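You operate a simulated robot arm through the tools that you are given. There is no shell and no other tool.

You run a simulated robot arm. Do the job below in one go: nothing can be reset, and whatever is moved stays where it is left.

JOB
Put things in order on the wide bench. At the end: the white filter cartridge from the wide bench stands where the white block (marked "CAL") stood; the orange pad from the wide bench stands where the white filter cartridge stood; the silver 200 g weight stands where the orange pad stood; the white block from the wide bench stands on top of the black 25 mm spacer; whatever was shut is shut again. Leave all else as you found it, and nothing knocked over.

It is judged by the outcome, as a careful person would: the job done as asked, and still so three seconds after it is handed in. It fails if anything else is knocked over, pushed out of place, dropped, spilled or broken.

ROBOT AND FRAMES
A 6-joint arm with a two-finger gripper, fixed in place. Base frame: the origin is on the floor under the middle of its stand, x ahead of it, y to its left, z up; the work surface is at about z = 0.86. Units: m, degrees, N and s.
With the tool pointing down near the work surface it reaches from about 0.14 to 0.68 m from the base axis. Its first joint turns from -66.0 to 66.0 degrees. Payload 2.45 kg.
The tool frame sits at the grasp point between the pads (the TCP): z along the fingers, y along the line on which they close. The tips reach 0.03 m beyond it. The gripper opens to 0.106 m; its body begins 0.079 m behind the TCP.
Orientation is told as [roll, pitch, yaw] about the base's x, y, z axes, in that order, counted from this pose: with the fingers straight down and closing along the base's y, the tool's x points along the base's -x, its y along +y and its z along -z.

CONTROLS
- The arm moves only by the tool apply_moves. Its argument "plan" is a list of rows, each a list of 3 entries, a list of its own where there are three numbers: the shift along the tool's x, y, z in m, then the turn, a rotation vector about the tool's x, y, z in degrees, then the closure in counts, from 0 (fully open) to 255 (shut). In form: [[[x, y, z], [rx, ry, rz], hand], ...]. A call has 1 to 20 rows; each row shifts and turns the commanded pose from where the row before left it, along the tool's axes as they then stand. Rows are played at 5 a second. More than 0.05 m and 8.6 degrees between two rows, or a gripper value outside its range, and nothing of the call is played. Where a pose cannot be reached the arm comes as near as it can. A force on the tool above 40 N (or 10 N above the force at the start of the call, whichever is more), or a blocked arm, ends the call early, and 0.2 s more pass. Each finger travels about 0.153 m/s and halts on what it meets, pressing with about 28 N; the grip force reading is that of the motor and also rises with nothing between the fingers. The clock runs only during rows and for 0.2 s after the last one: add rows that do not move to give the fingers time. The reply holds the time, the measured pose of the TCP, the force on the tool along the base axes, the opening and the grip force, in the units named above and with some noise, with the torque about the TCP (base axes, N m) and any sound that the robot's microphone picked up.
- Cameras (640 x 400 px; columns grow to the right, rows downward): "scene" is fixed at [0.0692, 0.4215, 1.4132]; the picture's right is [-0.64, -0.77, 0.00], its down [-0.38, 0.32, -0.87] and it looks along [0.66, -0.56, -0.50] (base axes); focal length 369 px, centre (320, 200). "wrist" rides on the gripper at [0.076, -0.002, -0.106] in the tool frame; the picture's right is [0.02, 1.00, 0.00], its down [-0.78, 0.02, -0.62] and it looks along [-0.62, 0.01, 0.78] (tool axes); focal length 247 px, centre (320, 200). There is no depth. A picture from a camera that has moved, and an enlarged one, comes with that camera's place and axes in the base frame and with its lens.
- camera(camera): a new picture of that camera. No time passes.
- enlarge(camera, box): a new picture of the part [left, top, right, bottom] of that camera's present view, enlarged. No time passes.
- sign_off(): hands the job in; it is judged then, once.

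Places have to be worked out from the pictures, the camera data and where the tool is seen. Open the gripper and draw the arm clear of the work before you hand the job in, unless the task says otherwise.

The tools are called after "Emit:" by a JSON object that holds its "fn" and its "kwargs". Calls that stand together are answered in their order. apply_moves: Moves the arm, as the interface text tells. Its arguments: {"type":"object","properties":{"plan":{"type":"array","items":{"type":"array"}}},"required":["plan"]} The other tools are called the same way: camera (camera) takes a picture; enlarge (camera, box) takes an enlarged picture of a part of a camera's view; sign_off () hands the job in.

At the start:

```text
time_s: 0.0
position: [0.321, -0.2149, 1.1484]
orientation: [0.0, -0.1, 0.0]
wrist_force: [-1.2, -0.3, 0.6]
moment: [0.01, 0.01, 0.0]
grip_width: 0.1062
finger_force: 0.1
```

scene: 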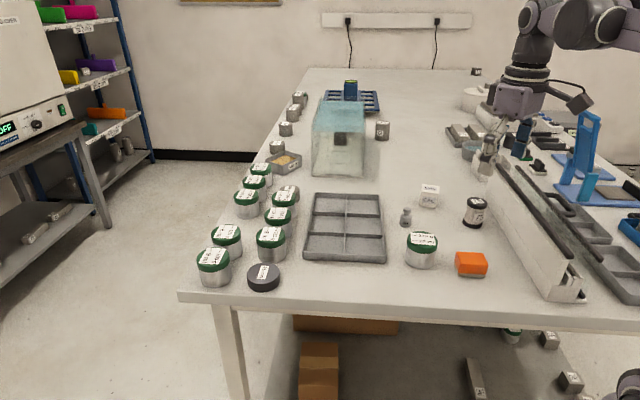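
wrist: 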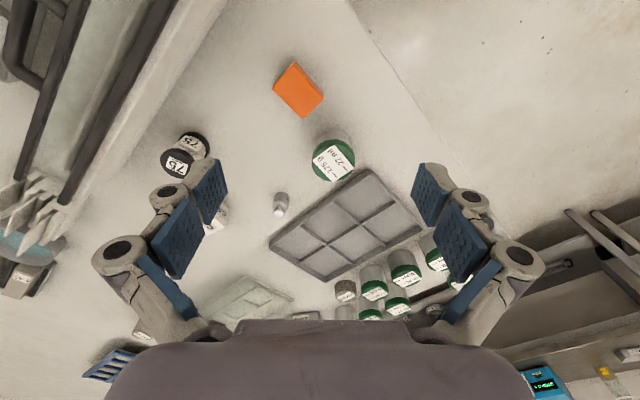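

I'll look closely at the objects on the bench before moving anything.

Emit:
{"fn": "enlarge", "kwargs": {"camera": "scene", "box": [380, 160, 540, 290]}}

Emit:
{"fn": "enlarge", "kwargs": {"camera": "scene", "box": [180, 150, 400, 300]}}

Emit:
{"fn": "enlarge", "kwargs": {"camera": "scene", "box": [260, 60, 420, 180]}}

Emit:
{"fn": "enlarge", "kwargs": {"camera": "scene", "box": [430, 60, 640, 220]}}

Emit:
{"fn": "enlarge", "kwargs": {"camera": "wrist", "box": [120, 40, 460, 330]}}

```text
3.08 times, centred on (460, 225) of scene
camera zoom: at [0.0692, 0.4215, 1.4132], right [-0.64, -0.77, 0.0], down [-0.38, 0.32, -0.87], along [0.66, -0.56, -0.5], focal length 1137 px, centre (-111, 123)
```

zoom: 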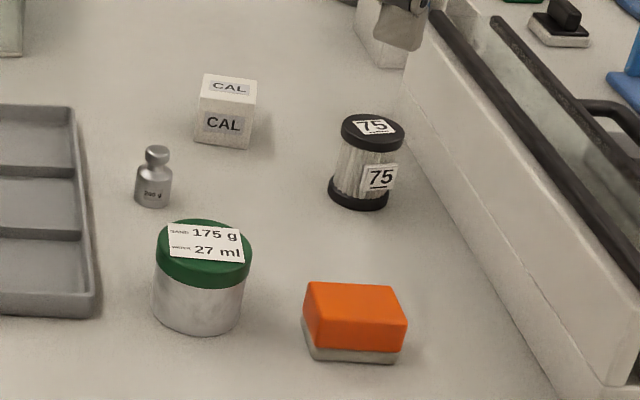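

```text
2.67 times, centred on (290, 225) of scene
camera zoom: at [0.0692, 0.4215, 1.4132], right [-0.64, -0.77, 0.0], down [-0.38, 0.32, -0.87], along [0.66, -0.56, -0.5], focal length 985 px, centre (400, 133)
```

zoom: 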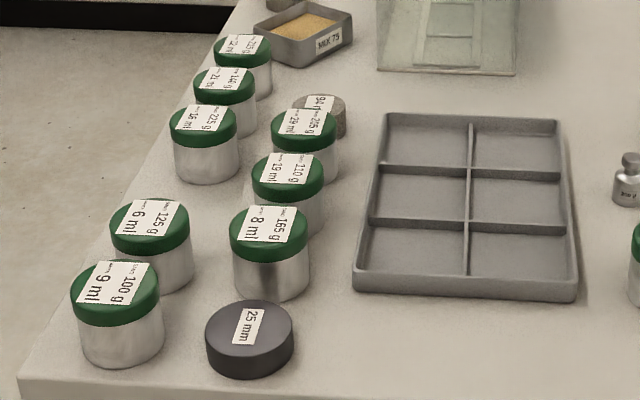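

```text
3.33 times, centred on (340, 120) of scene
camera zoom: at [0.0692, 0.4215, 1.4132], right [-0.64, -0.77, 0.0], down [-0.38, 0.32, -0.87], along [0.66, -0.56, -0.5], focal length 1231 px, centre (253, 467)
```

zoom: 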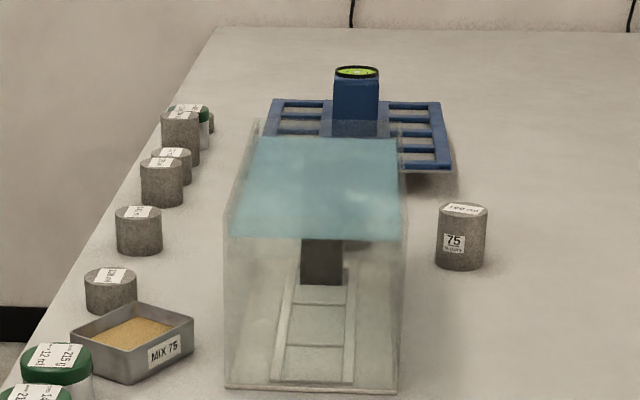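

```text
2.50 times, centred on (535, 140) of scene
camera zoom: at [0.0692, 0.4215, 1.4132], right [-0.64, -0.77, 0.0], down [-0.38, 0.32, -0.87], along [0.66, -0.56, -0.5], focal length 924 px, centre (-218, 350)
```

zoom: 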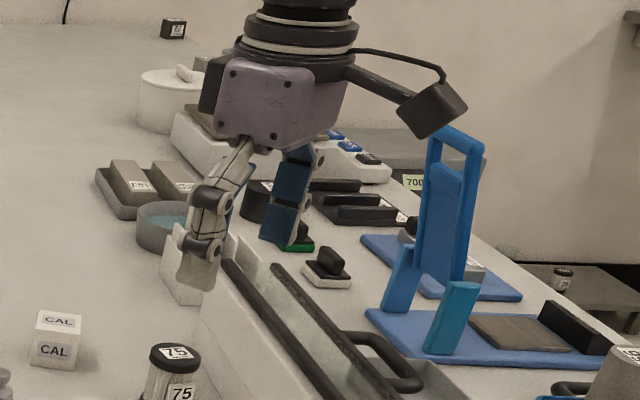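

```text
1.38 times, centred on (290, 185) of wrist
camera zoom: at [0.2448, -0.2155, 1.255], right [-0.02, 1.0, 0.0], down [0.78, 0.02, 0.62], along [0.62, 0.01, -0.78], focal length 341 px, centre (361, 221)
```

zoom: 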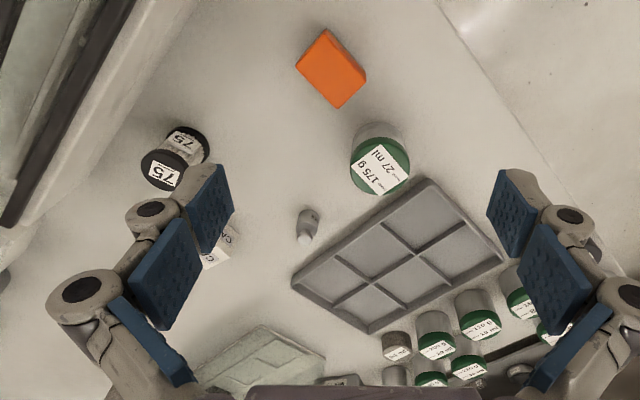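

The main objects look visible; I'll read the small labels (weight, spacer, black items) at a higher zoom to be sure of identity.

Emit:
{"fn": "enlarge", "kwargs": {"camera": "scene", "box": [395, 200, 420, 232]}}

Emit:
{"fn": "enlarge", "kwargs": {"camera": "scene", "box": [240, 255, 290, 295]}}

Emit:
{"fn": "enlarge", "kwargs": {"camera": "scene", "box": [460, 60, 500, 85]}}

Emit:
{"fn": "enlarge", "kwargs": {"camera": "scene", "box": [440, 85, 560, 185]}}

Emit:
{"fn": "enlarge", "kwargs": {"camera": "scene", "box": [460, 310, 640, 400]}}

Emit:
{"fn": "enlarge", "kwargs": {"camera": "scene", "box": [540, 100, 640, 300]}}

```text
12.50 times, centred on (408, 216) of scene
camera zoom: at [0.0692, 0.4215, 1.4132], right [-0.64, -0.77, 0.0], down [-0.38, 0.32, -0.87], along [0.66, -0.56, -0.5], focal length 4617 px, centre (-774, 0)
```

zoom: 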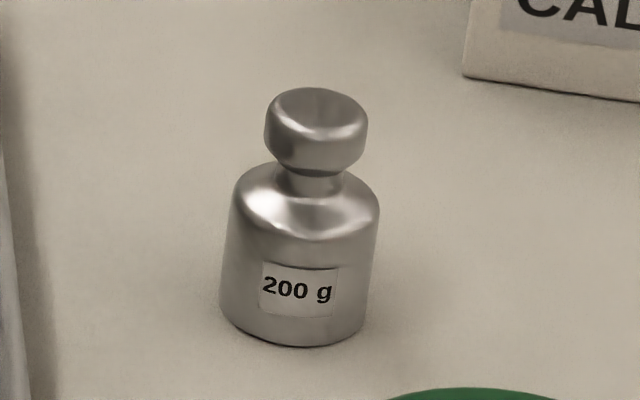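

```text
10.00 times, centred on (265, 275) of scene
camera zoom: at [0.0692, 0.4215, 1.4132], right [-0.64, -0.77, 0.0], down [-0.38, 0.32, -0.87], along [0.66, -0.56, -0.5], focal length 3694 px, centre (870, -550)
```

zoom: 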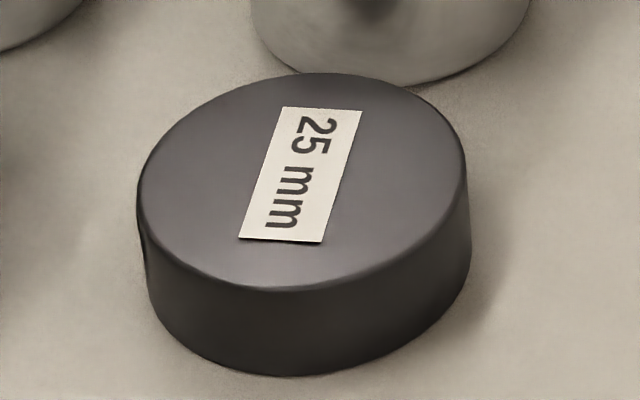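

```text
16.00 times, centred on (480, 72) of scene
camera zoom: at [0.0692, 0.4215, 1.4132], right [-0.64, -0.77, 0.0], down [-0.38, 0.32, -0.87], along [0.66, -0.56, -0.5], focal length 5910 px, centre (-2240, 2240)
```

zoom: 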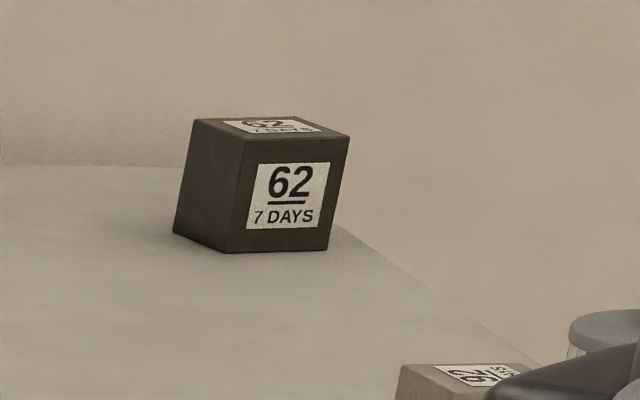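

```text
4.00 times, centred on (500, 135) of scene
camera zoom: at [0.0692, 0.4215, 1.4132], right [-0.64, -0.77, 0.0], down [-0.38, 0.32, -0.87], along [0.66, -0.56, -0.5], focal length 1478 px, centre (-400, 460)
```

zoom: 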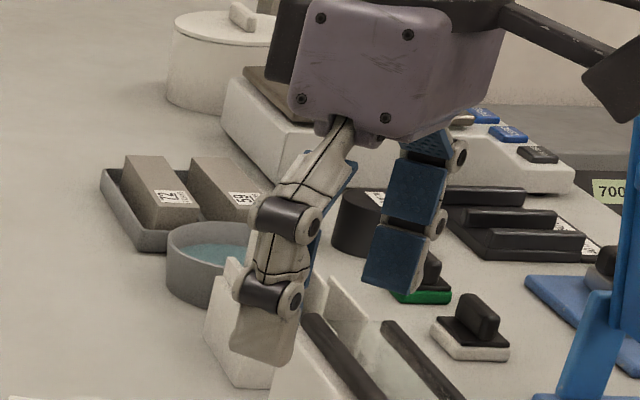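

```text
3.56 times, centred on (550, 355) of scene
camera zoom: at [0.0692, 0.4215, 1.4132], right [-0.64, -0.77, 0.0], down [-0.38, 0.32, -0.87], along [0.66, -0.56, -0.5], focal length 1313 px, centre (-498, -351)
```

zoom: 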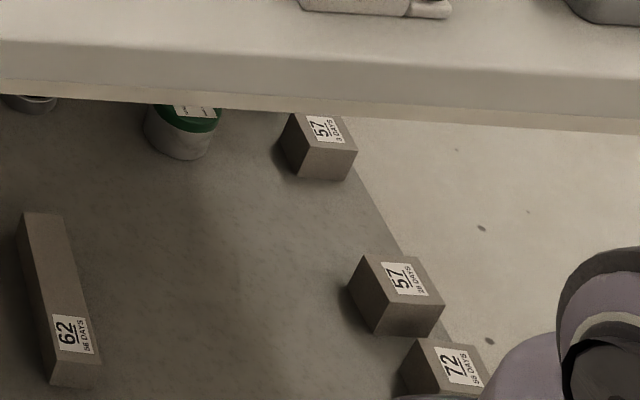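

```text
2.00 times, centred on (590, 200) of scene
camera zoom: at [0.0692, 0.4215, 1.4132], right [-0.64, -0.77, 0.0], down [-0.38, 0.32, -0.87], along [0.66, -0.56, -0.5], focal length 739 px, centre (-220, 200)
```

zoom: 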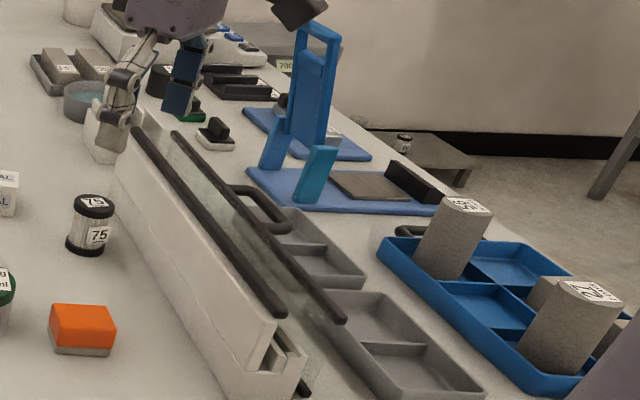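

The weight reads 200 g and the spacer 25 mm. I'll zoom on the block, cartridge and pad for accurate geometry, and on the landing surroundings.

Emit:
{"fn": "enlarge", "kwargs": {"camera": "scene", "box": [408, 172, 456, 202]}}

Emit:
{"fn": "enlarge", "kwargs": {"camera": "scene", "box": [445, 185, 509, 225]}}

Emit:
{"fn": "enlarge", "kwargs": {"camera": "scene", "box": [440, 245, 504, 285]}}

Emit:
{"fn": "enlarge", "kwargs": {"camera": "wrist", "box": [140, 110, 260, 260]}}

Emit:
{"fn": "enlarge", "kwargs": {"camera": "wrist", "box": [260, 50, 370, 240]}}

```text
13.33 times, centred on (432, 187) of scene
camera zoom: at [0.0692, 0.4215, 1.4132], right [-0.64, -0.77, 0.0], down [-0.38, 0.32, -0.87], along [0.66, -0.56, -0.5], focal length 4925 px, centre (-1173, 373)
```

zoom: 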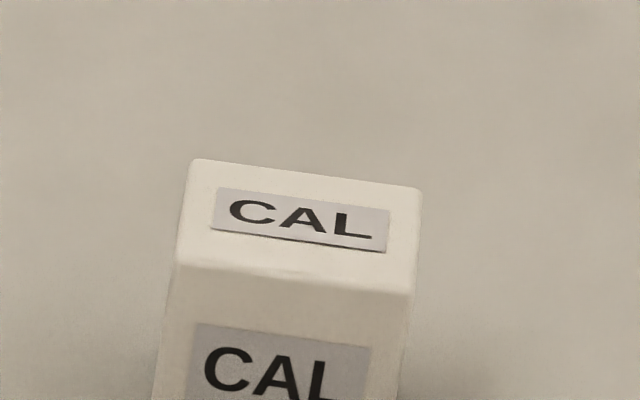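

```text
10.00 times, centred on (477, 205) of scene
camera zoom: at [0.0692, 0.4215, 1.4132], right [-0.64, -0.77, 0.0], down [-0.38, 0.32, -0.87], along [0.66, -0.56, -0.5], focal length 3694 px, centre (-1250, 150)
```

zoom: 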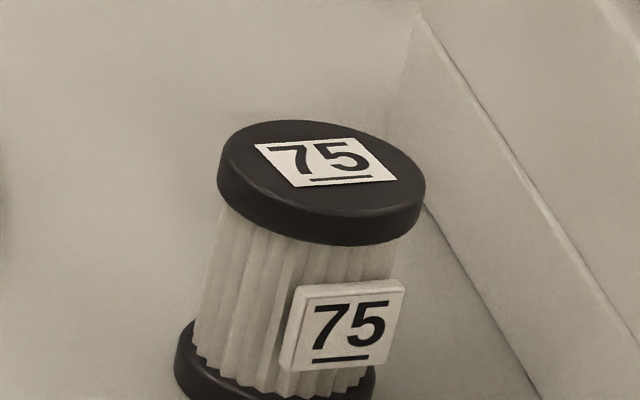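

```text
10.00 times, centred on (472, 265) of scene
camera zoom: at [0.0692, 0.4215, 1.4132], right [-0.64, -0.77, 0.0], down [-0.38, 0.32, -0.87], along [0.66, -0.56, -0.5], focal length 3694 px, centre (-1200, -450)
```

zoom: 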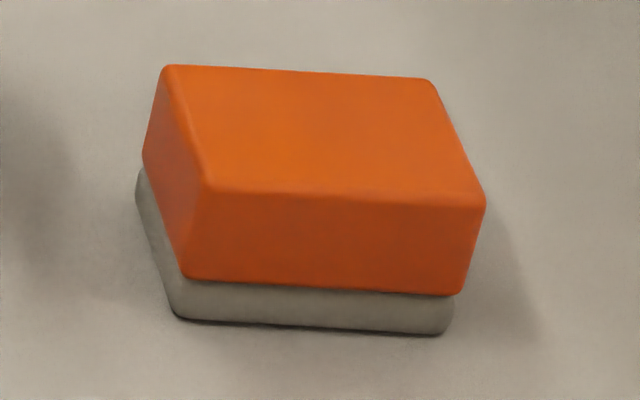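

```text
2.67 times, centred on (200, 185) of wrist
camera zoom: at [0.2448, -0.2155, 1.255], right [-0.02, 1.0, 0.0], down [0.78, 0.02, 0.62], along [0.62, 0.01, -0.78], focal length 659 px, centre (640, 240)
```

zoom: 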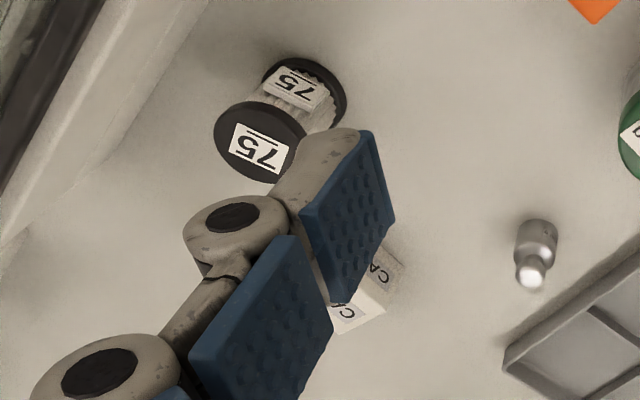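

```text
2.11 times, centred on (315, 145) of wrist
camera zoom: at [0.2448, -0.2155, 1.255], right [-0.02, 1.0, 0.0], down [0.78, 0.02, 0.62], along [0.62, 0.01, -0.78], focal length 520 px, centre (330, 316)
```

zoom: 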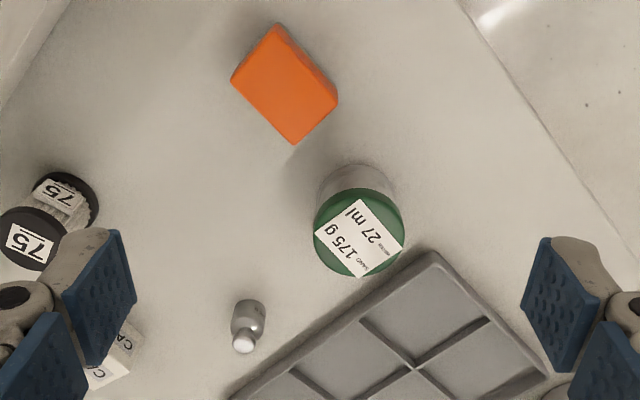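

The block is about 50 mm square, near (0.58, -0.42), yawed about 34°; cartridge near (0.44, -0.43), pad near (0.34, -0.26), weight near (0.55, -0.28), spacer near (0.61, 0.13). I'll turn the hand about the vertical by -56° at height so it lines up with the block and lets me view it.

Emit:
{"fn": "apply_moves", "kwargs": {"plan": [[[0, 0, 0], [0, 0, 8], 0], [[0, 0, 0], [0, 0, 8], 0], [[0, 0, 0], [0, 0, 8], 0], [[0, 0, 0], [0, 0, 8], 0], [[0, 0, 0], [0, 0, 8], 0], [[0, 0, 0], [0, 0, 8], 0], [[0, 0, 0], [0, 0, 8], 0], [[0, 0, 0], [0, 0, 0], 0]]}}

```text
time_s: 1.8
position: [0.3217, -0.2146, 1.1477]
orientation: [0.2, 0.0, -56.0]
wrist_force: [0.1, 0.1, -0.5]
moment: [0.0, -0.05, 0.0]
grip_width: 0.106
finger_force: 0.0
```

The yaw went to -56° as planned. Looking through the wrist camera now.

Emit:
{"fn": "camera", "kwargs": {"camera": "wrist"}}

Emit:
{"fn": "camera", "kwargs": {"camera": "scene"}}

```text
taken
camera wrist: at [0.2773, -0.1511, 1.2552], right [0.82, 0.58, 0.0], down [0.45, -0.64, 0.62], along [0.36, -0.51, -0.78], focal length 247 px, centre (320, 200)
```

wrist: 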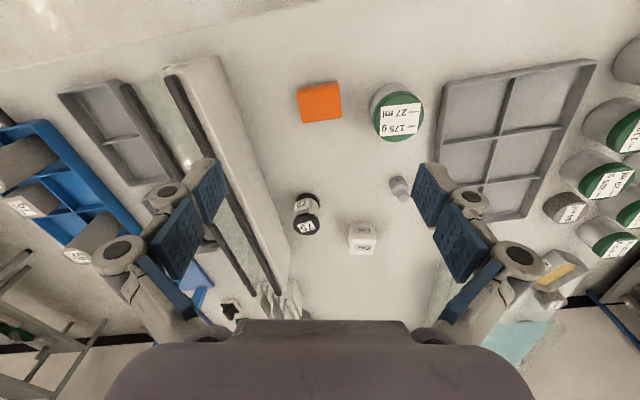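

```text
taken
```

scene: 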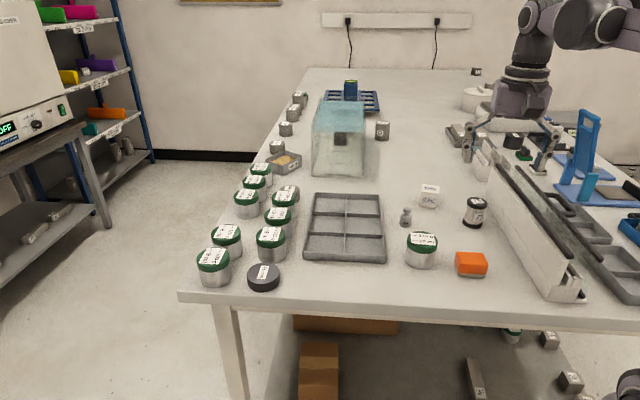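

The block, cartridge, pad and weight are all visible between the fingers. I'll enlarge to measure them.

Emit:
{"fn": "enlarge", "kwargs": {"camera": "wrist", "box": [270, 70, 430, 270]}}

Emit:
{"fn": "enlarge", "kwargs": {"camera": "wrist", "box": [280, 180, 400, 260]}}

Emit:
{"fn": "enlarge", "kwargs": {"camera": "wrist", "box": [280, 70, 440, 170]}}

Emit:
{"fn": "enlarge", "kwargs": {"camera": "wrist", "box": [60, 50, 320, 330]}}

```text
2.00 times, centred on (350, 170) of wrist
camera zoom: at [0.2773, -0.1511, 1.2552], right [0.82, 0.58, 0.0], down [0.45, -0.64, 0.62], along [0.36, -0.51, -0.78], focal length 494 px, centre (260, 260)
```

zoom: 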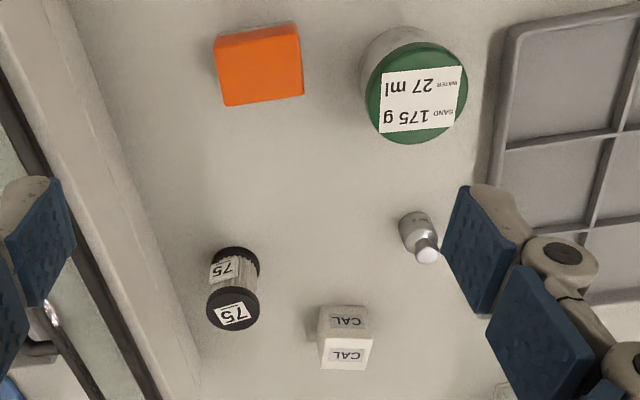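

```text
5.00 times, centred on (340, 220) of wrist
camera zoom: at [0.2773, -0.1511, 1.2552], right [0.82, 0.58, 0.0], down [0.45, -0.64, 0.62], along [0.36, -0.51, -0.78], focal length 1235 px, centre (220, 100)
```

zoom: 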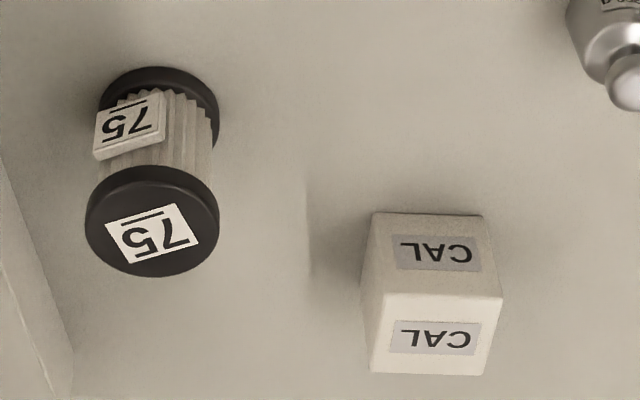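

```text
4.00 times, centred on (360, 120) of wrist
camera zoom: at [0.2773, -0.1511, 1.2552], right [0.82, 0.58, 0.0], down [0.45, -0.64, 0.62], along [0.36, -0.51, -0.78], focal length 988 px, centre (160, 520)
```

zoom: 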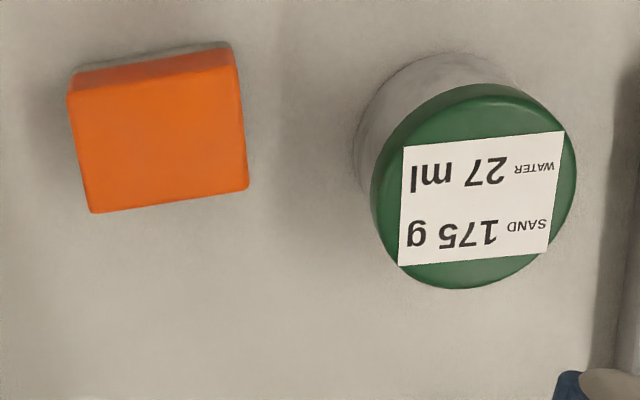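

```text
1.43 times, centred on (190, 190) of wrist
camera zoom: at [0.2773, -0.1511, 1.2552], right [0.82, 0.58, 0.0], down [0.45, -0.64, 0.62], along [0.36, -0.51, -0.78], focal length 353 px, centre (506, 214)
```

zoom: 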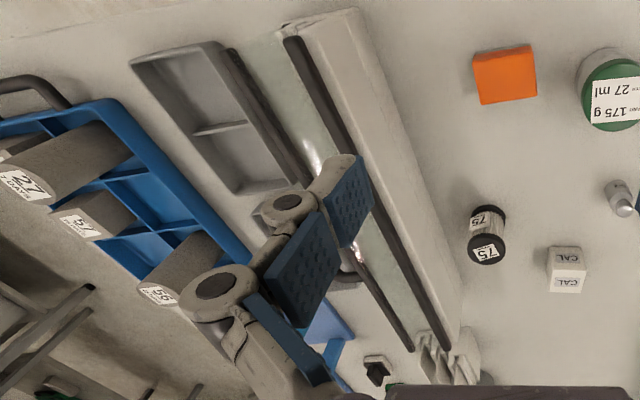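

Measurements from both cameras agree: block centre ≈ (0.581, -0.426), 50 mm cube at 34° (my -56° hand yaw fits), about 0.72 m from the base axis, so I'll tilt the hand 20° outward to reach it. I move to about 0.13 m above the block first.

Emit:
{"fn": "apply_moves", "kwargs": {"plan": [[[0, 0, 0], [0, -7, 0], 0], [[0, 0, 0], [0, -7, 0], 0], [[0, 0, 0], [0, -6, 0], 0], [[-0.02848, 0.01081, 0.0255], [0, 0, 0], 0], [[-0.02848, 0.01081, 0.0255], [0, 0, 0], 0], [[-0.02848, 0.01081, 0.0255], [0, 0, 0], 0], [[-0.02848, 0.01081, 0.0255], [0, 0, 0], 0], [[-0.02848, 0.01081, 0.0255], [0, 0, 0], 0], [[-0.02848, 0.01081, 0.0255], [0, 0, 0], 0], [[-0.02848, 0.01081, 0.0255], [0, 0, 0], 0], [[-0.02848, 0.01081, 0.0255], [0, 0, 0], 0], [[-0.02848, 0.01081, 0.0255], [0, 0, 0], 0], [[0, 0, 0], [0, 0, 0], 0]]}}

```text
time_s: 4.6
position: [0.5842, -0.4235, 1.0185]
orientation: [0.2, -20.1, -56.1]
wrist_force: [0.2, 0.1, 0.3]
moment: [-0.02, 0.03, -0.03]
grip_width: 0.1057
finger_force: 0.1
```

The arm reached (0.584, -0.4235, 1.0185) with the tilt. I check the alignment over the block.

Emit:
{"fn": "camera", "kwargs": {"camera": "wrist"}}

Emit:
{"fn": "enlarge", "kwargs": {"camera": "scene", "box": [380, 90, 540, 240]}}

```text
taken
camera wrist: at [0.5216, -0.3351, 1.0939], right [0.82, 0.58, -0.01], down [0.31, -0.42, 0.85], along [0.49, -0.7, -0.52], focal length 247 px, centre (320, 200)
```

wrist: 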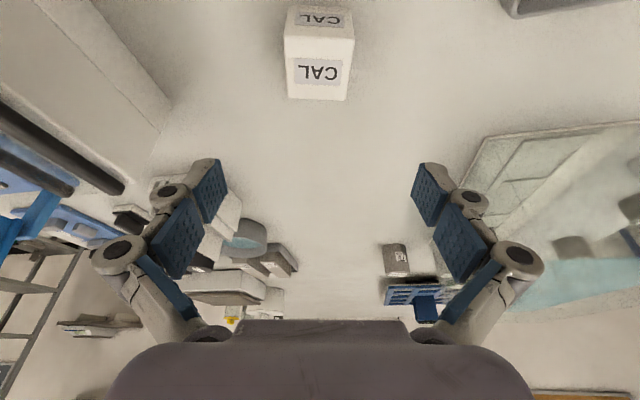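

```text
2.67 times, centred on (460, 165) of scene
camera zoom: at [0.0692, 0.4215, 1.4132], right [-0.64, -0.77, 0.0], down [-0.38, 0.32, -0.87], along [0.66, -0.56, -0.5], focal length 985 px, centre (-53, 293)
```

zoom: 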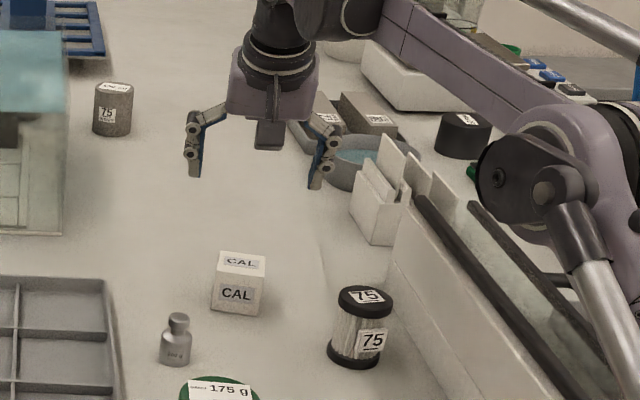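

The block sits centred between the fingers (centre ≈ (0.583, -0.4266)). I descend straight down to TCP z ≈ 0.900 with the fingers open.

Emit:
{"fn": "apply_moves", "kwargs": {"plan": [[[0.0097, -0.0004, 0.028], [0, 0, 0], 0], [[0.0097, -0.0004, 0.028], [0, 0, 0], 0], [[0.0097, -0.0004, 0.028], [0, 0, 0], 0], [[0.0097, -0.0004, 0.028], [0, 0, 0], 0], [[0, 0, 0], [0, 0, 0], 0]]}}

Emit:
{"fn": "camera", "kwargs": {"camera": "wrist"}}

Emit:
{"fn": "enlarge", "kwargs": {"camera": "scene", "box": [380, 110, 540, 240]}}

```text
time_s: 5.8
position: [0.5777, -0.4268, 0.9022]
orientation: [0.1, -20.1, -56.1]
wrist_force: [-0.3, 0.7, 0.7]
moment: [-0.01, 0.03, 0.02]
grip_width: 0.106
finger_force: 0.0
```

```text
taken
camera wrist: at [0.5156, -0.3371, 0.9769], right [0.82, 0.58, -0.01], down [0.31, -0.42, 0.85], along [0.49, -0.7, -0.52], focal length 247 px, centre (320, 200)
```

wrist: 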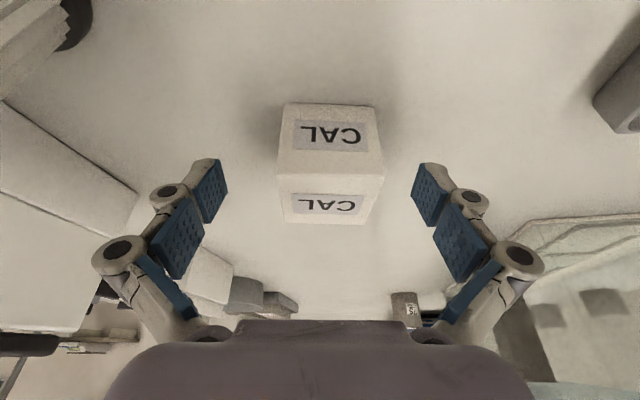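

```text
3.08 times, centred on (460, 175) of scene
camera zoom: at [0.0692, 0.4216, 1.4132], right [-0.64, -0.77, 0.0], down [-0.38, 0.32, -0.87], along [0.66, -0.56, -0.5], focal length 1137 px, centre (-111, 277)
```

zoom: 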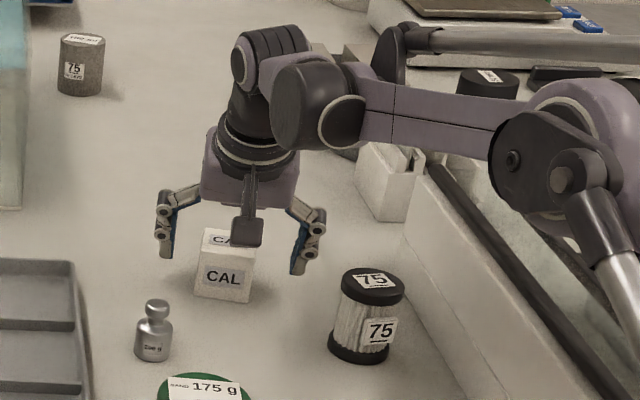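

The reading shows the TCP about 6 mm off in x, and the image agrees (block right of centre). I hold briefly to see whether it settles.

Emit:
{"fn": "apply_moves", "kwargs": {"plan": [[[0, 0, 0], [0, 0, 0], 0], [[0, 0, 0], [0, 0, 0], 0], [[0, 0, 0], [0, 0, 0], 0]]}}

```text
time_s: 6.6
position: [0.5777, -0.4257, 0.9028]
orientation: [0.0, -20.1, -55.9]
wrist_force: [-0.7, -0.2, -0.8]
moment: [0.02, 0.01, -0.01]
grip_width: 0.1062
finger_force: 0.1
```

The offset persists, so I nudge 6 mm along the closing axis (tool +y) and recheck.

Emit:
{"fn": "apply_moves", "kwargs": {"plan": [[[0, 0.006, 0], [0, 0, 0], 0], [[0, 0, 0], [0, 0, 0], 0]]}}

Emit:
{"fn": "camera", "kwargs": {"camera": "wrist"}}

```text
time_s: 7.2
position: [0.585, -0.4234, 0.9036]
orientation: [0.2, -20.1, -55.9]
wrist_force: [0.4, 0.2, 0.5]
moment: [-0.02, 0.02, -0.02]
grip_width: 0.106
finger_force: 0.0
```

```text
taken
camera wrist: at [0.522, -0.3345, 0.9769], right [0.82, 0.58, -0.01], down [0.31, -0.42, 0.85], along [0.49, -0.7, -0.52], focal length 247 px, centre (320, 200)
```

wrist: 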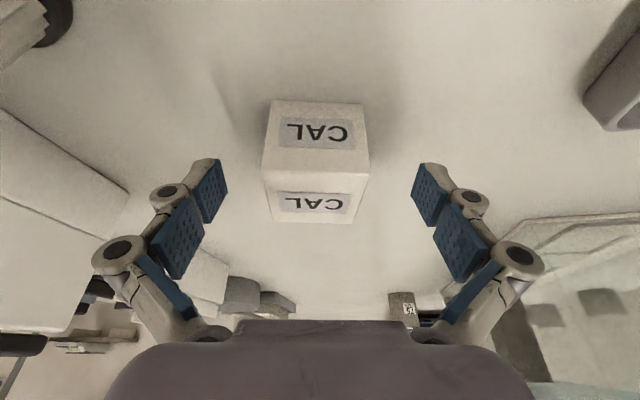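

The block is now centred between the pads. I close the gripper on it.

Emit:
{"fn": "apply_moves", "kwargs": {"plan": [[[0, 0, 0], [0, 0, 0], 120], [[0, 0, 0], [0, 0, 0], 255], [[0, 0, 0], [0, 0, 0], 255], [[0, 0, 0], [0, 0, 0], 255]]}}

Emit:
{"fn": "camera", "kwargs": {"camera": "wrist"}}

```text
time_s: 8.2
position: [0.5834, -0.4228, 0.9035]
orientation: [0.1, -20.2, -55.9]
wrist_force: [-0.7, 0.3, 6.4]
moment: [-0.02, 0.08, 0.01]
grip_width: 0.0493
finger_force: 27.8
```

```text
taken
camera wrist: at [0.5217, -0.3346, 0.9772], right [0.82, 0.58, -0.01], down [0.31, -0.42, 0.85], along [0.49, -0.7, -0.52], focal length 247 px, centre (320, 200)
```

wrist: 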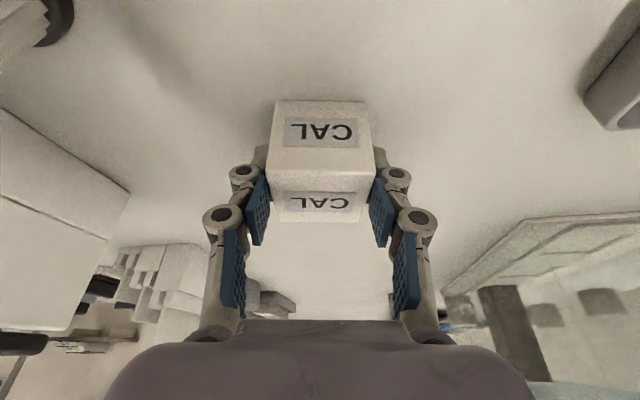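

Gripped at 49 mm width with 27.8 N. I lift vertically and check the block stays in the hand.

Emit:
{"fn": "apply_moves", "kwargs": {"plan": [[[-0.00513, 0, -0.0141], [0, 0, 0], 255], [[-0.01026, 0, -0.0282], [0, 0, 0], 255], [[-0.01026, 0, -0.0282], [0, 0, 0], 255], [[-0.01026, 0, -0.0282], [0, 0, 0], 255], [[0, 0, 0], [0, 0, 0], 255]]}}

Emit:
{"fn": "camera", "kwargs": {"camera": "wrist"}}

Emit:
{"fn": "camera", "kwargs": {"camera": "scene"}}

```text
time_s: 9.4
position: [0.5862, -0.4223, 1.0091]
orientation: [0.1, -20.1, -55.8]
wrist_force: [-0.8, 0.8, -1.0]
moment: [-0.01, -0.02, -0.03]
grip_width: 0.0494
finger_force: 28.2
```

```text
taken
camera wrist: at [0.5235, -0.3325, 1.0828], right [0.82, 0.58, -0.01], down [0.31, -0.42, 0.85], along [0.49, -0.7, -0.52], focal length 247 px, centre (320, 200)
```

wrist: 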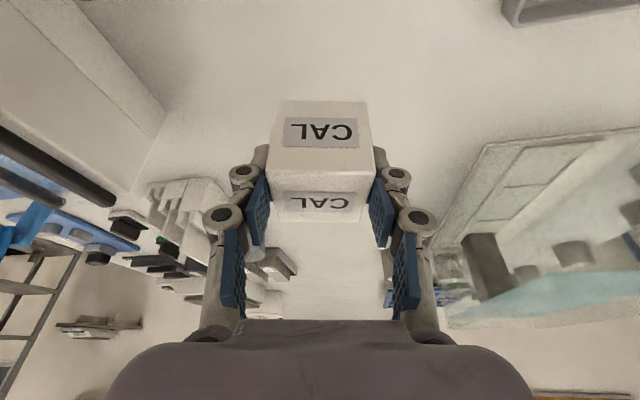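

```text
taken
```

scene: 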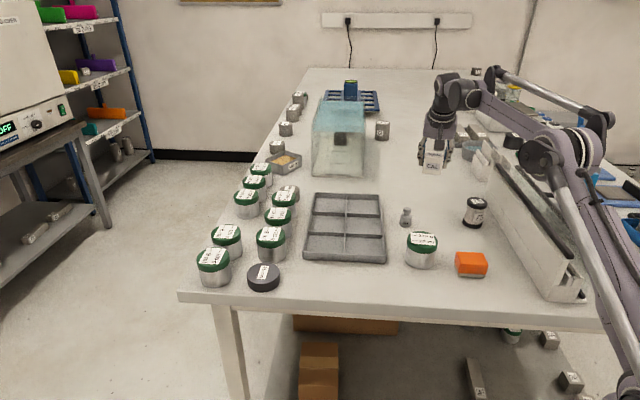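

The block is firmly held and level. I carry it at height to about (0.59, -0.15, 1.04) and turn the hand about the vertical by +48° toward the spacer.

Emit:
{"fn": "apply_moves", "kwargs": {"plan": [[[0.0249, 0.01943, -0.01319], [0, 0, 0], 255], [[0.0249, 0.01943, -0.01319], [0, 0, 0], 255], [[0.0249, 0.01943, -0.01319], [0, 0, 0], 255], [[0.0249, 0.01943, -0.01319], [0, 0, 0], 255], [[0.0249, 0.01943, -0.01319], [0, 0, 0], 255], [[0.0249, 0.01943, -0.01319], [0, 0, 0], 255], [[0.0249, 0.01943, -0.01319], [0, 0, 0], 255], [[0.0249, 0.01943, -0.01319], [0, 0, 0], 255], [[0, 0, 0], [-2.736, 0, -7.518], 255], [[0, 0, 0], [-2.736, 0, -7.518], 255], [[0, 0, 0], [-2.736, 0, -7.518], 255], [[0, 0, 0], [-2.736, 0, -7.518], 255], [[0, 0, 0], [-2.736, 0, -7.518], 255], [[0, 0, 0], [-2.736, 0, -7.518], 255], [[0, 0, 0], [0, 0, 0], 255]]}}

Emit:
{"fn": "camera", "kwargs": {"camera": "wrist"}}

Emit:
{"fn": "camera", "kwargs": {"camera": "scene"}}

```text
time_s: 12.6
position: [0.59, -0.1513, 1.0387]
orientation: [0.0, -20.1, -7.8]
wrist_force: [-0.4, -0.8, -2.0]
moment: [0.0, -0.01, -0.01]
grip_width: 0.0493
finger_force: 28.2
```

```text
taken
camera wrist: at [0.4816, -0.1387, 1.1129], right [0.12, 0.99, -0.01], down [0.52, -0.05, 0.85], along [0.85, -0.1, -0.52], focal length 247 px, centre (320, 200)
```

wrist: 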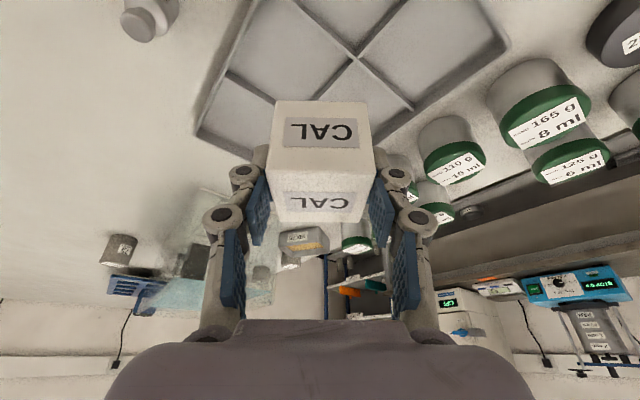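

```text
taken
```

scene: 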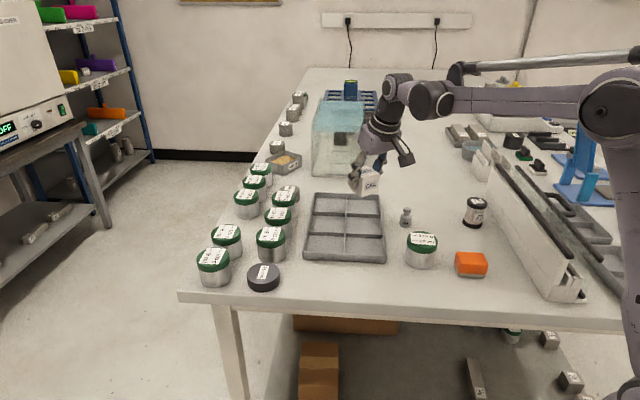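

Pose is as planned, (0.590, -0.151, 1.039), yaw -7.8°. Next I slide +y to over the spacer at (0.59, 0.126) and look.

Emit:
{"fn": "apply_moves", "kwargs": {"plan": [[[0.00442, 0.0343, -0.00161], [0, 0, 0], 255], [[0.00442, 0.0343, -0.00161], [0, 0, 0], 255], [[0.00442, 0.0343, -0.00161], [0, 0, 0], 255], [[0.00442, 0.0343, -0.00161], [0, 0, 0], 255], [[0.00442, 0.0343, -0.00161], [0, 0, 0], 255], [[0.00442, 0.0343, -0.00161], [0, 0, 0], 255], [[0.00442, 0.0343, -0.00161], [0, 0, 0], 255], [[0.00442, 0.0343, -0.00161], [0, 0, 0], 255], [[0, 0, 0], [0, 0, 0], 255], [[0, 0, 0], [0, 0, 0], 255]]}}

Emit:
{"fn": "camera", "kwargs": {"camera": "wrist"}}

Emit:
{"fn": "enlarge", "kwargs": {"camera": "scene", "box": [190, 140, 390, 300]}}

```text
time_s: 14.8
position: [0.5903, 0.1241, 1.0379]
orientation: [0.0, -20.1, -7.9]
wrist_force: [-0.5, -0.1, -1.7]
moment: [0.02, 0.01, -0.04]
grip_width: 0.0493
finger_force: 28.6
```

```text
taken
camera wrist: at [0.4832, 0.1371, 1.1124], right [0.12, 0.99, -0.01], down [0.52, -0.06, 0.85], along [0.85, -0.1, -0.52], focal length 247 px, centre (320, 200)
```

wrist: 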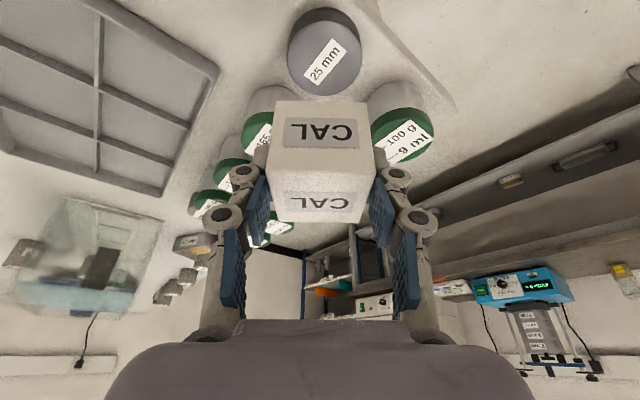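

```text
2.50 times, centred on (290, 220) of scene
camera zoom: at [0.0692, 0.4216, 1.4132], right [-0.64, -0.77, 0.0], down [-0.38, 0.32, -0.87], along [0.66, -0.56, -0.5], focal length 924 px, centre (395, 150)
```

zoom: 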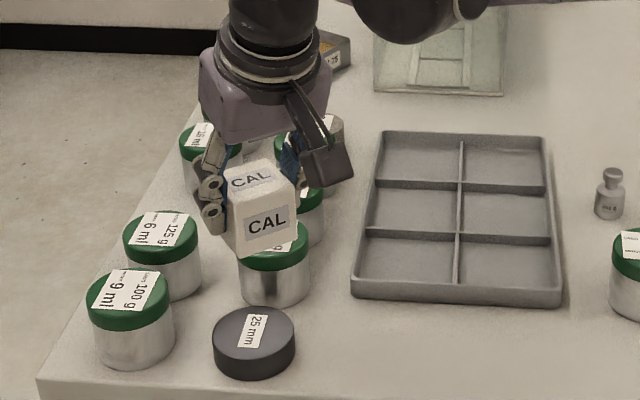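

The spacer is visible just beyond the block. I enlarge it to pin its centre.

Emit:
{"fn": "enlarge", "kwargs": {"camera": "wrist", "box": [240, 0, 420, 120]}}

Emit:
{"fn": "enlarge", "kwargs": {"camera": "scene", "box": [210, 190, 350, 300]}}

```text
3.33 times, centred on (330, 60) of wrist
camera zoom: at [0.4832, 0.1371, 1.1124], right [0.12, 0.99, -0.01], down [0.52, -0.06, 0.85], along [0.85, -0.1, -0.52], focal length 823 px, centre (287, 667)
```

zoom: 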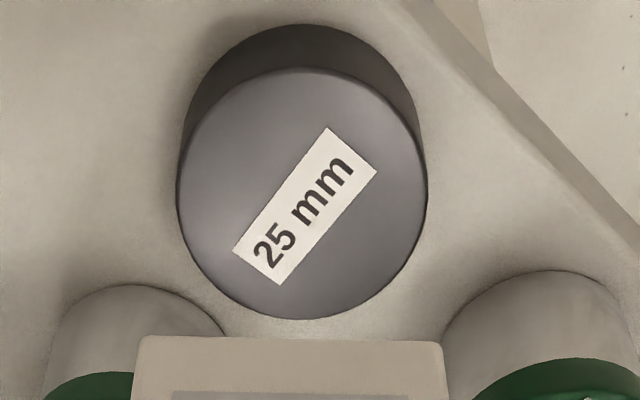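

```text
3.64 times, centred on (280, 245) of scene
camera zoom: at [0.0692, 0.4216, 1.4132], right [-0.64, -0.77, 0.0], down [-0.38, 0.32, -0.87], along [0.66, -0.56, -0.5], focal length 1343 px, centre (466, 36)
```

zoom: 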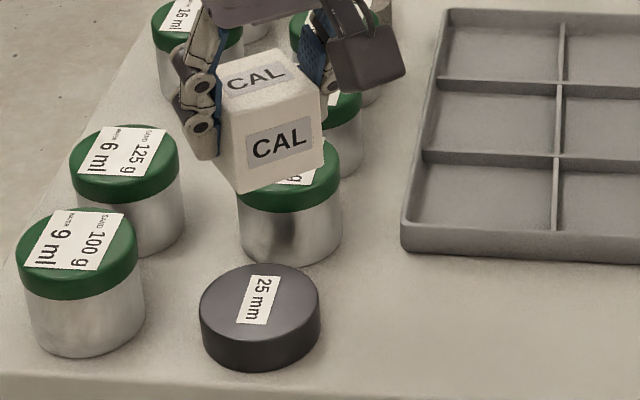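

Spacer top centre works out to ≈ (0.6105, 0.1245), top at 0.885. I lower to TCP z ≈ 0.945 (block bottom about 15 mm above the spacer) and recheck.

Emit:
{"fn": "apply_moves", "kwargs": {"plan": [[[0.0034, 0.00078, 0.0235], [0, 0, 0], 255], [[0.0034, 0.00078, 0.0235], [0, 0, 0], 255], [[0.0034, 0.00078, 0.0235], [0, 0, 0], 255], [[0.0034, 0.00078, 0.0234], [0, 0, 0], 255], [[0, 0, 0], [0, 0, 0], 255], [[0, 0, 0], [0, 0, 0], 255]]}}

Emit:
{"fn": "camera", "kwargs": {"camera": "wrist"}}

Emit:
{"fn": "enlarge", "kwargs": {"camera": "scene", "box": [190, 190, 330, 300]}}

```text
time_s: 16.2
position: [0.611, 0.1261, 0.9458]
orientation: [0.0, -20.1, -8.0]
wrist_force: [0.4, -0.5, -1.5]
moment: [0.04, 0.02, 0.0]
grip_width: 0.0493
finger_force: 28.2
```

```text
taken
camera wrist: at [0.5031, 0.1395, 1.0191], right [0.12, 0.99, -0.01], down [0.52, -0.06, 0.85], along [0.85, -0.1, -0.52], focal length 247 px, centre (320, 200)
```

wrist: 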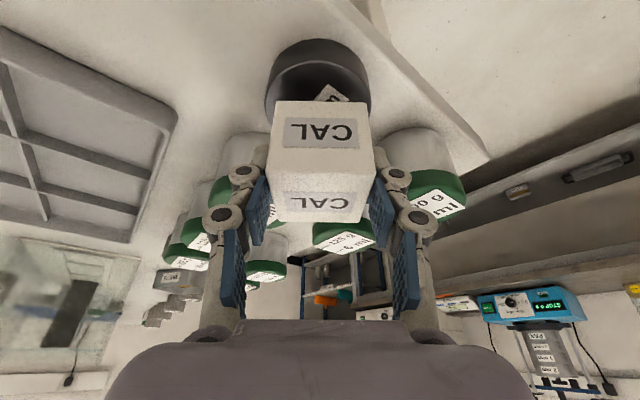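

```text
3.64 times, centred on (260, 245) of scene
camera zoom: at [0.0692, 0.4216, 1.4132], right [-0.64, -0.77, 0.0], down [-0.38, 0.32, -0.87], along [0.66, -0.56, -0.5], focal length 1343 px, centre (538, 36)
```

zoom: 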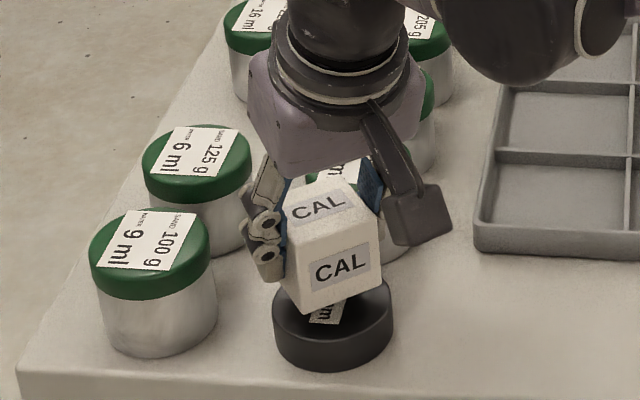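

Alignment looks good to about 1–2 mm. I lower in small steps to TCP z ≈ 0.930, watching force.

Emit:
{"fn": "apply_moves", "kwargs": {"plan": [[[0.00275, -0.0015, 0.0075], [0, 0, 0], 255], [[0.00137, 0, 0.00376], [0, 0, 0], 255], [[0.00069, 0, 0.00188], [0, 0, 0], 255], [[0.00034, 0, 0.00094], [0, 0, 0], 255], [[0, 0, 0], [0, 0, 0], 255]]}}

Emit:
{"fn": "enlarge", "kwargs": {"camera": "wrist", "box": [220, 20, 420, 145]}}

Emit:
{"fn": "enlarge", "kwargs": {"camera": "scene", "box": [235, 225, 315, 300]}}

```text
time_s: 17.4
position: [0.6107, 0.1224, 0.9294]
orientation: [0.0, -20.0, -7.9]
wrist_force: [0.6, 0.5, -3.1]
moment: [0.02, 0.0, 0.02]
grip_width: 0.0494
finger_force: 28.5
```

```text
3.20 times, centred on (320, 82) of wrist
camera zoom: at [0.5016, 0.1373, 1.0045], right [0.12, 0.99, -0.01], down [0.52, -0.06, 0.85], along [0.85, -0.1, -0.52], focal length 790 px, centre (320, 576)
```

zoom: 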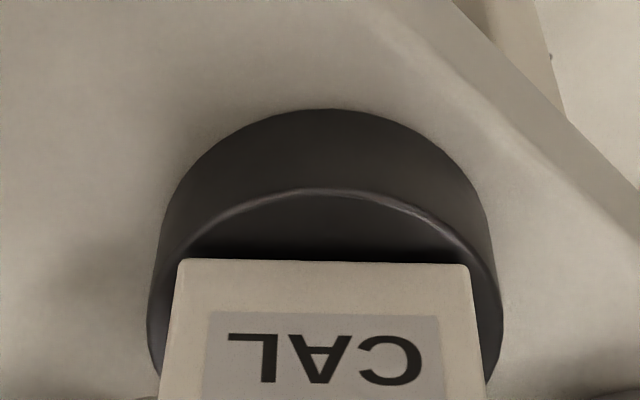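

```text
5.33 times, centred on (275, 262) of scene
camera zoom: at [0.0692, 0.4216, 1.4132], right [-0.64, -0.77, 0.0], down [-0.38, 0.32, -0.87], along [0.66, -0.56, -0.5], focal length 1970 px, centre (560, -133)
```

zoom: 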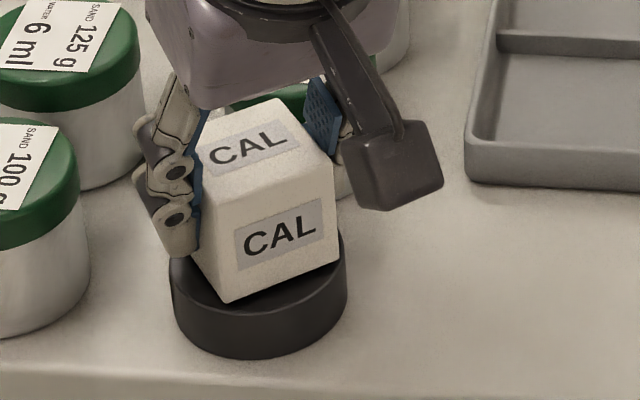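

Nearly down and well centred on the spacer. I ease down 1 mm at a time to feel contact.

Emit:
{"fn": "apply_moves", "kwargs": {"plan": [[[0.00034, 0, 0.00094], [0, 0, 0], 255], [[0, 0, 0], [0, 0, 0], 255]]}}

Emit:
{"fn": "apply_moves", "kwargs": {"plan": [[[0.00034, 0, 0.00094], [0, 0, 0], 255], [[0, 0, 0], [0, 0, 0], 255]]}}

```text
time_s: 18.0
position: [0.6091, 0.126, 0.93]
orientation: [0.0, -20.1, -7.9]
wrist_force: [-0.3, -0.3, -1.0]
moment: [-0.02, -0.01, -0.01]
grip_width: 0.0493
finger_force: 28.5
```

```text
time_s: 18.6
position: [0.6112, 0.1229, 0.9299]
orientation: [-0.1, -20.1, -7.9]
wrist_force: [1.0, 0.1, -1.5]
moment: [-0.01, -0.01, 0.0]
grip_width: 0.0491
finger_force: 28.4
```

No contact yet. I continue in 1 mm steps.

Emit:
{"fn": "apply_moves", "kwargs": {"plan": [[[0.00034, 0, 0.00094], [0, 0, 0], 255], [[0, 0, 0], [0, 0, 0], 255]]}}

Emit:
{"fn": "apply_moves", "kwargs": {"plan": [[[0.00034, 0, 0.00094], [0, 0, 0], 255], [[0, 0, 0], [0, 0, 0], 255]]}}

Emit:
{"fn": "enlarge", "kwargs": {"camera": "wrist", "box": [220, 20, 420, 145]}}

```text
time_s: 19.2
position: [0.6096, 0.1236, 0.9268]
orientation: [0.0, -20.1, -7.8]
wrist_force: [0.0, -0.3, -0.8]
moment: [0.05, 0.0, 0.02]
grip_width: 0.0491
finger_force: 28.2
```

```text
time_s: 19.8
position: [0.6098, 0.124, 0.9276]
orientation: [0.0, -20.2, -7.9]
wrist_force: [0.6, 0.1, 20.6]
moment: [-0.05, 0.04, 0.0]
grip_width: 0.0495
finger_force: 27.9
```

```text
3.20 times, centred on (320, 82) of wrist
camera zoom: at [0.5019, 0.1375, 1.0018], right [0.12, 0.99, -0.01], down [0.52, -0.05, 0.85], along [0.85, -0.1, -0.52], focal length 790 px, centre (320, 576)
```

zoom: 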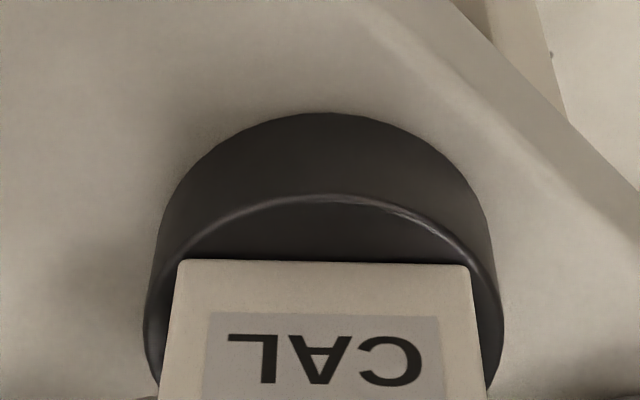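

Contact is felt (20.6 N), so the block is seated on the spacer. I relieve the pressure slightly and open the fingers partway.

Emit:
{"fn": "apply_moves", "kwargs": {"plan": [[[-0.0002, 0, -0.00056], [0, 0, 0], 255], [[0, 0, 0], [0, 0, 0], 125], [[0, 0, 0], [0, 0, 0], 100], [[0, 0, 0], [0, 0, 0], 80], [[0, 0, 0], [0, 0, 0], 80]]}}

Emit:
{"fn": "camera", "kwargs": {"camera": "wrist"}}

Emit:
{"fn": "enlarge", "kwargs": {"camera": "scene", "box": [190, 190, 330, 300]}}

```text
time_s: 21.0
position: [0.6114, 0.1243, 0.9277]
orientation: [-0.1, -20.0, -7.8]
wrist_force: [-0.1, -0.2, 1.1]
moment: [-0.02, 0.03, 0.01]
grip_width: 0.0727
finger_force: 0.1
```

```text
taken
camera wrist: at [0.5017, 0.1384, 1.0016], right [0.12, 0.99, -0.01], down [0.52, -0.06, 0.85], along [0.85, -0.1, -0.52], focal length 247 px, centre (320, 200)
```

wrist: 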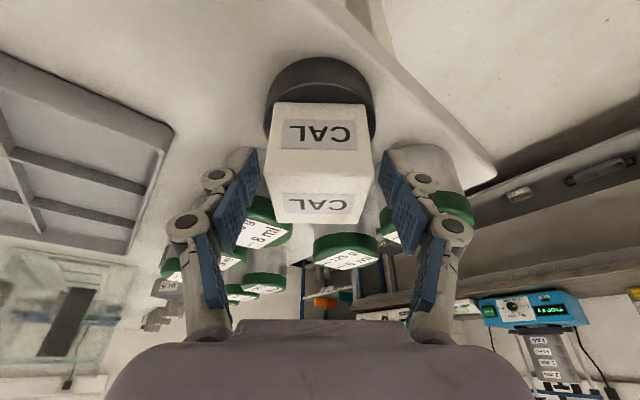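

```text
3.64 times, centred on (260, 245) of scene
camera zoom: at [0.0692, 0.4215, 1.4132], right [-0.64, -0.77, 0.0], down [-0.38, 0.32, -0.87], along [0.66, -0.56, -0.5], focal length 1343 px, centre (538, 36)
```

zoom: 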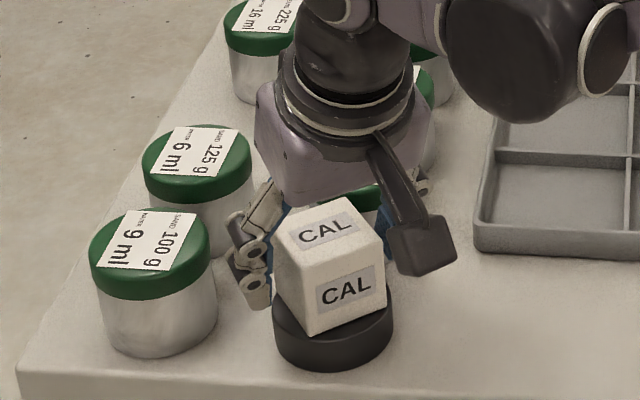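

The block stands squarely on the spacer, fingers clear. I withdraw along the tool axis.

Emit:
{"fn": "apply_moves", "kwargs": {"plan": [[[0, 0, -0.012], [0, 0, 0], 80], [[0, 0, -0.025], [0, 0, 0], 80], [[0, 0, -0.035], [0, 0, 0], 80], [[0, 0, -0.04], [0, 0, 0], 80], [[0, 0, 0], [0, 0, 0], 80]]}}

Emit:
{"fn": "camera", "kwargs": {"camera": "wrist"}}

Emit:
{"fn": "enlarge", "kwargs": {"camera": "scene", "box": [190, 190, 330, 300]}}

```text
time_s: 22.2
position: [0.5741, 0.1299, 1.0306]
orientation: [0.0, -20.2, -7.8]
wrist_force: [-0.2, 0.2, -0.5]
moment: [-0.03, -0.01, 0.04]
grip_width: 0.0728
finger_force: 0.0
```

```text
taken
camera wrist: at [0.4653, 0.1433, 1.1047], right [0.12, 0.99, -0.01], down [0.52, -0.06, 0.85], along [0.85, -0.1, -0.52], focal length 247 px, centre (320, 200)
```

wrist: 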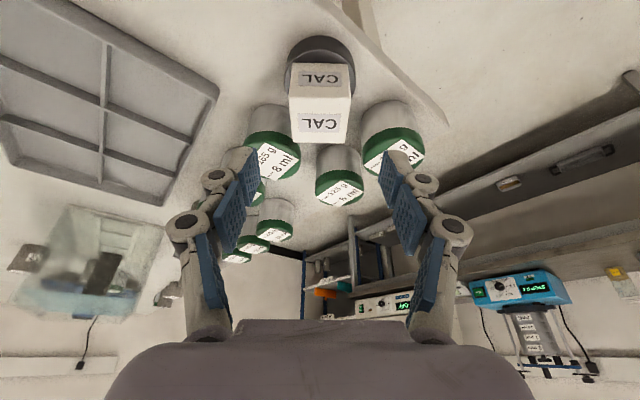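

```text
3.64 times, centred on (260, 245) of scene
camera zoom: at [0.0692, 0.4216, 1.4132], right [-0.64, -0.77, 0.0], down [-0.38, 0.32, -0.87], along [0.66, -0.56, -0.5], focal length 1343 px, centre (538, 36)
```

zoom: 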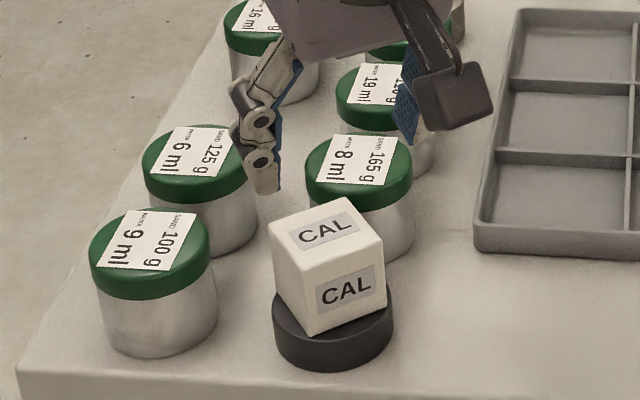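

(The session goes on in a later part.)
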